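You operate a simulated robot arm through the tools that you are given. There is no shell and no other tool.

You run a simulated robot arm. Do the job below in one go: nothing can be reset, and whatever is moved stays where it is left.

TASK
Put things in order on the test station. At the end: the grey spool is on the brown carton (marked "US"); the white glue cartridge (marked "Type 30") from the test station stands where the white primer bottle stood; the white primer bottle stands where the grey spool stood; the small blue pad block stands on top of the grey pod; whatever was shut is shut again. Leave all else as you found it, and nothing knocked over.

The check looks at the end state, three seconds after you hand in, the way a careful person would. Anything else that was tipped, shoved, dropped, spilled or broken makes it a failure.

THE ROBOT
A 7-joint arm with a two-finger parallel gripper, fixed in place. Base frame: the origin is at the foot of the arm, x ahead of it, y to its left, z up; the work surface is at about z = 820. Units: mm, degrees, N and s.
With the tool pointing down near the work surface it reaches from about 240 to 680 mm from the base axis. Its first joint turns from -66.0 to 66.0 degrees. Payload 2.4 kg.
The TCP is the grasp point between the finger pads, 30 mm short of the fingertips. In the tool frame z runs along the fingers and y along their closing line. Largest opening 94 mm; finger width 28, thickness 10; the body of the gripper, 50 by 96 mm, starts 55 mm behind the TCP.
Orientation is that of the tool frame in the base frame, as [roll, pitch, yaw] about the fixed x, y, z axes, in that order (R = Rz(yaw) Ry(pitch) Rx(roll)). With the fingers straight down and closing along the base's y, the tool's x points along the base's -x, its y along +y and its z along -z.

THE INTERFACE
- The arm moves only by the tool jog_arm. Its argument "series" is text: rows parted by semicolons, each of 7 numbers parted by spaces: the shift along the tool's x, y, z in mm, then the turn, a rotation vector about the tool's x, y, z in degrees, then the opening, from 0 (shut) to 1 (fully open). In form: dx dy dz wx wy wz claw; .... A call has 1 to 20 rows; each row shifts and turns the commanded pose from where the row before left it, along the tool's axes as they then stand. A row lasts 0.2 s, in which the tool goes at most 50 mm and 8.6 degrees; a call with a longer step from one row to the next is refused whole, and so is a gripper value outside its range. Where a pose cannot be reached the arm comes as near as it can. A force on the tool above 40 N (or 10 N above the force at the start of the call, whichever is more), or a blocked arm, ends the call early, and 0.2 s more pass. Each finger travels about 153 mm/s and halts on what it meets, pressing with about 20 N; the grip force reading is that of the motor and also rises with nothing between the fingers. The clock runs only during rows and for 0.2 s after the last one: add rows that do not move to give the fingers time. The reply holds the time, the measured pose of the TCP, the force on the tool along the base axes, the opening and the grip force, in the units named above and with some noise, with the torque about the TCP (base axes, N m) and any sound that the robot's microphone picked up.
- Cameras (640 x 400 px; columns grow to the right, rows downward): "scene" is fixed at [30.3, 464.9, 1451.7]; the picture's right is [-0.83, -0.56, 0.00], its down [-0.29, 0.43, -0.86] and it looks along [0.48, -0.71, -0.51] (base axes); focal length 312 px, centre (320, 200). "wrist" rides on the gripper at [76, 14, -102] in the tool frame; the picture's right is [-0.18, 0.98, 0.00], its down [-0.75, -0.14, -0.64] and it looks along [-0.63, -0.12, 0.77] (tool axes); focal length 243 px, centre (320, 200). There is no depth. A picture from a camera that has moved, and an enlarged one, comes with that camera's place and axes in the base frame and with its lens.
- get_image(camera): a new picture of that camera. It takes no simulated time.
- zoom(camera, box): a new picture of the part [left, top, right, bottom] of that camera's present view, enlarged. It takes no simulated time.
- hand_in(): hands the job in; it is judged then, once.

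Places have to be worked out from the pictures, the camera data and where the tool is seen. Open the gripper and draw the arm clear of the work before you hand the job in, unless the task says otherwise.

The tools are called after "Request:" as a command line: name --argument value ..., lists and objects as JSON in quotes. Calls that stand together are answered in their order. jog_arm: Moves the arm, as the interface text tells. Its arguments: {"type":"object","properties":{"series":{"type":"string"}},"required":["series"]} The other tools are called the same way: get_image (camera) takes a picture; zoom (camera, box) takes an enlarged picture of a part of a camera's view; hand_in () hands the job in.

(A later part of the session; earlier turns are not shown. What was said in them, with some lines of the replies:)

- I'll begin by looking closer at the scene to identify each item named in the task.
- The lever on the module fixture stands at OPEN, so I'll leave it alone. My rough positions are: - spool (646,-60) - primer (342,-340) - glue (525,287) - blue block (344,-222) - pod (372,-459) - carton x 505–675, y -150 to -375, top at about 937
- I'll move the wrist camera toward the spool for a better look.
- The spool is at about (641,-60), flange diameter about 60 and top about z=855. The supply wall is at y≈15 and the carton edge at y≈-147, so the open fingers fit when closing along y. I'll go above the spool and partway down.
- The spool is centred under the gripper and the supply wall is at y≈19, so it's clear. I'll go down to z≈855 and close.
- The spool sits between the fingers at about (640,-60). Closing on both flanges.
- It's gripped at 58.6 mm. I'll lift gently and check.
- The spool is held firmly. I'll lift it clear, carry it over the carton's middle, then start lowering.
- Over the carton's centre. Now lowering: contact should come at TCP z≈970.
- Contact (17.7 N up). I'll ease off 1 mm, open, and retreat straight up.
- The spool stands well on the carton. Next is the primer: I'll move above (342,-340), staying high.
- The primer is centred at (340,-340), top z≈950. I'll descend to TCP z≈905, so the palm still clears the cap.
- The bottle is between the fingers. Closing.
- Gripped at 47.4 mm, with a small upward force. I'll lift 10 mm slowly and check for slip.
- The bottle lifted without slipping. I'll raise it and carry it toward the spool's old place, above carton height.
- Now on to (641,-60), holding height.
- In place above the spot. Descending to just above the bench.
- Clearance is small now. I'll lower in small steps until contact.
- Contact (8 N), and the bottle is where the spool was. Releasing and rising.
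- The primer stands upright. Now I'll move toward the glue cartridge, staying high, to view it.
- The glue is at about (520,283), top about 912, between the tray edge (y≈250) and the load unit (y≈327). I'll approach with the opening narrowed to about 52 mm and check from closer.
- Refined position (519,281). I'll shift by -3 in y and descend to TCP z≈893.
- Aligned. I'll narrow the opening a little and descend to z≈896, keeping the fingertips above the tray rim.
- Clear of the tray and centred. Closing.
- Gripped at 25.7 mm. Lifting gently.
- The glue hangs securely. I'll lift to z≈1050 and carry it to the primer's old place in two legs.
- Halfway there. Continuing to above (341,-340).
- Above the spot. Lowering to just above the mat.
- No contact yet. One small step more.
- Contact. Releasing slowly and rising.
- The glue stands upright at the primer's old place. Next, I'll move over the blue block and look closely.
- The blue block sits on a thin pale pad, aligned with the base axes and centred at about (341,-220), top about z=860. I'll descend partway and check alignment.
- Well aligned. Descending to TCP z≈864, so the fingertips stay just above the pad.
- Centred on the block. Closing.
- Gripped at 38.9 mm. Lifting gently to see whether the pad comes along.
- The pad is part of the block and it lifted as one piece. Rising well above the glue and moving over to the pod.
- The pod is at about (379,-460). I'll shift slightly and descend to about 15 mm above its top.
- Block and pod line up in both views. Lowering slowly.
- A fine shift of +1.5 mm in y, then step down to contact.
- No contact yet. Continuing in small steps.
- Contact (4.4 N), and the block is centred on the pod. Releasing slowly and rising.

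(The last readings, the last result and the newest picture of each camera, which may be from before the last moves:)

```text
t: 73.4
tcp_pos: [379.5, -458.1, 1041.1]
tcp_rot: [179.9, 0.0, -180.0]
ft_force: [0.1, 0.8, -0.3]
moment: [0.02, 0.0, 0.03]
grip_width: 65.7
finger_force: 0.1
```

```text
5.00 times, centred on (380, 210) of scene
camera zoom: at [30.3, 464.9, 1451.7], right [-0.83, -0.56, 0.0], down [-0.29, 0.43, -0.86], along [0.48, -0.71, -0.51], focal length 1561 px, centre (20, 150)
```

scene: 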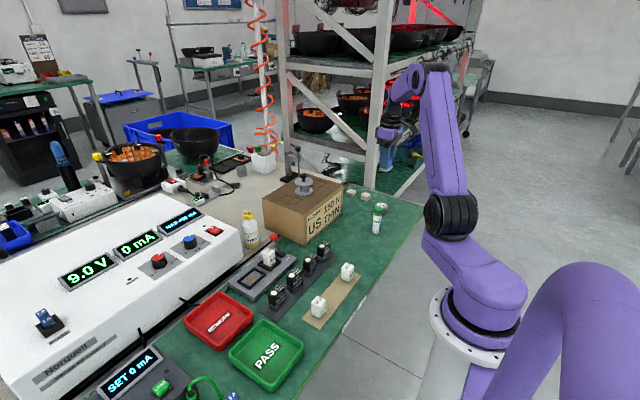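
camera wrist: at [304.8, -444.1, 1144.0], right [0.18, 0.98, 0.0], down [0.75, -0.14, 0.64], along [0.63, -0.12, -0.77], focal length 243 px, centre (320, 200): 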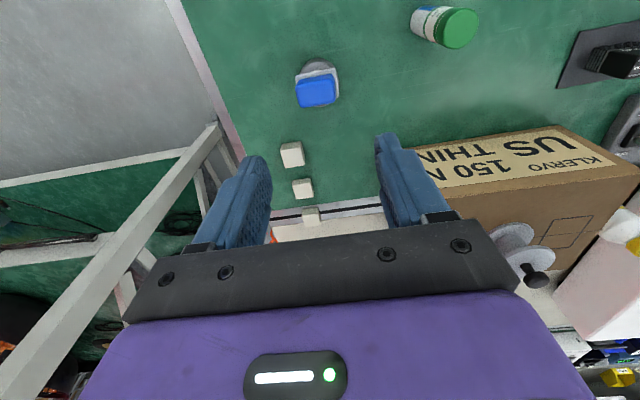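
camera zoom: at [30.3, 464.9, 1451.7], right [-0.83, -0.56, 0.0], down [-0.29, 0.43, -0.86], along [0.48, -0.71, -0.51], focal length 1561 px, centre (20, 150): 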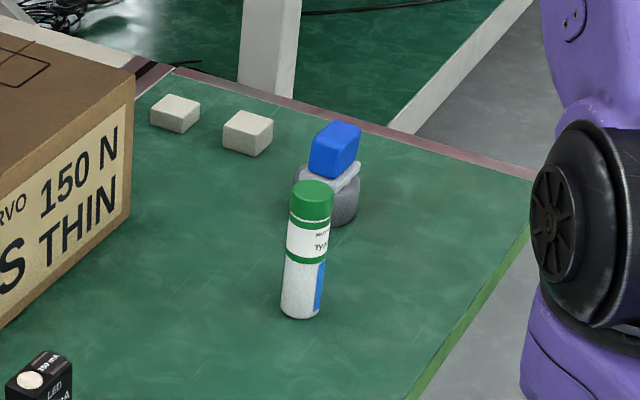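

The blue block sits on the pod. I'll draw the arm back to its starting area, open the gripper, and check everything.

Request:
jog_arm --series "0 0 -35 0 0 0 1; 0 0 -35 0 0 0 1; 0 0 -35 0 0 0 1; 3 40 0 0 0 0 1; 3 40 0 0 0 0 1; 3 40 0 0 0 0 1; 3 40 0 0 0 0 1; 3 40 0 0 0 0 1; 3 40 0 0 0 0 1; 3 40 0 0 0 0 1; 3 40 0 0 0 0 1; 2 30 0 0 0 0 1; 0 0 0 0 0 0 1; 0 0 0 0 0 0 1"

Request:
get_image --camera "scene"

Request:
get_image --camera "wrist"

Request:
zoom --camera "scene" --box '[220, 160, 440, 300]'

Request:
zoom --camera "scene" --box '[100, 240, 340, 400]'

```text
t: 76.4
tcp_pos: [354.3, -108.4, 1146.0]
tcp_rot: [-180.0, 0.0, -180.0]
ft_force: [-0.1, -0.5, 0.5]
moment: [0.03, -0.02, -0.01]
grip_width: 94.5
finger_force: 0.1
```

```text
taken
```

scene: 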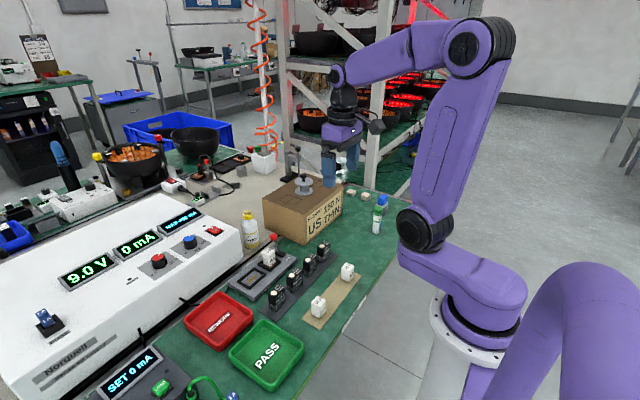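

```text
taken
camera wrist: at [279.6, -94.2, 1248.7], right [0.18, 0.98, 0.0], down [0.75, -0.14, 0.64], along [0.63, -0.12, -0.77], focal length 243 px, centre (320, 200)
```

wrist: 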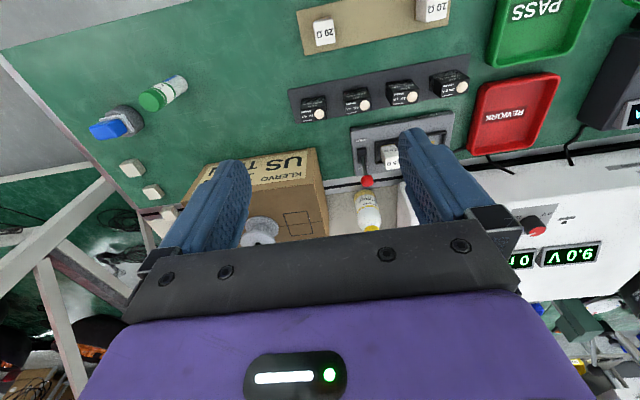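

```text
2.86 times, centred on (330, 230) of scene
camera zoom: at [30.3, 464.9, 1451.7], right [-0.83, -0.56, 0.0], down [-0.29, 0.43, -0.86], along [0.48, -0.71, -0.51], focal length 892 px, centre (291, 114)
```

zoom: 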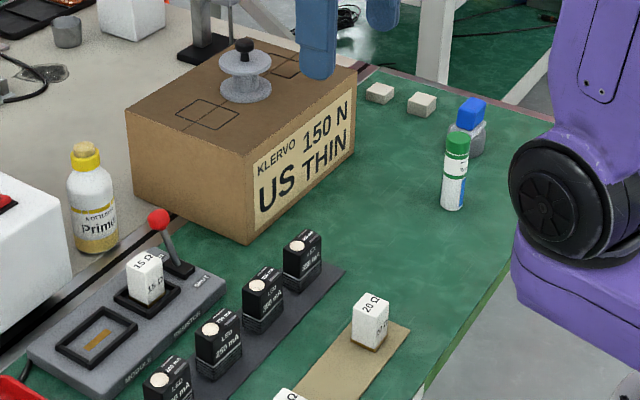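

```text
2.50 times, centred on (220, 320) of scene
camera zoom: at [30.3, 464.9, 1451.7], right [-0.83, -0.56, 0.0], down [-0.29, 0.43, -0.86], along [0.48, -0.71, -0.51], focal length 781 px, centre (570, -100)
```

zoom: 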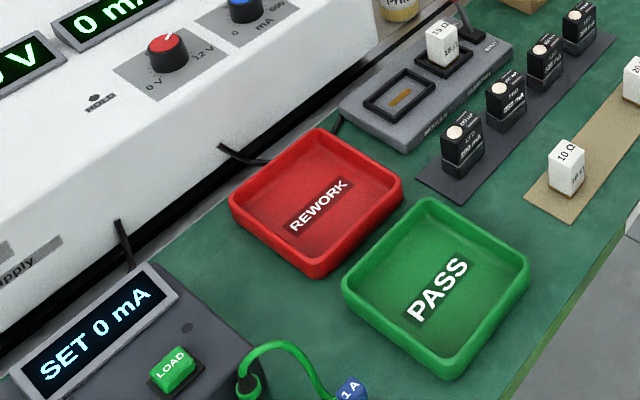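

Everything is where it should be:
- the spool is on the carton
- the primer is at the spool's old place
- the glue is at the primer's old place
- the blue block is on the pod

The trays, lever, resistors and the rest look unchanged. The arm is clear and the gripper open, so I'm handing in.

Request:
hand_in

```text
The job is handed in.
```

The job is done and handed in; the result of the check has not come back. The last pictures before hand-in showed:

- **Grey spool:** it stands near the middle of the brown "US" carton.
- **White primer bottle:** it stands upright where the spool stood.
- **White "Type 30" glue cartridge:** it stands upright where the primer bottle stood.
- **Blue pad block:** it sits centred on the grey pod (No 3). Its pale base pad is part of the block and came along with it.

Nothing had to be opened, so there was nothing to shut again. The lever on the module fixture was at OPEN when I started, and I left it there.

I saw nothing else moved or knocked over. The arm is back near its starting position with the gripper open.
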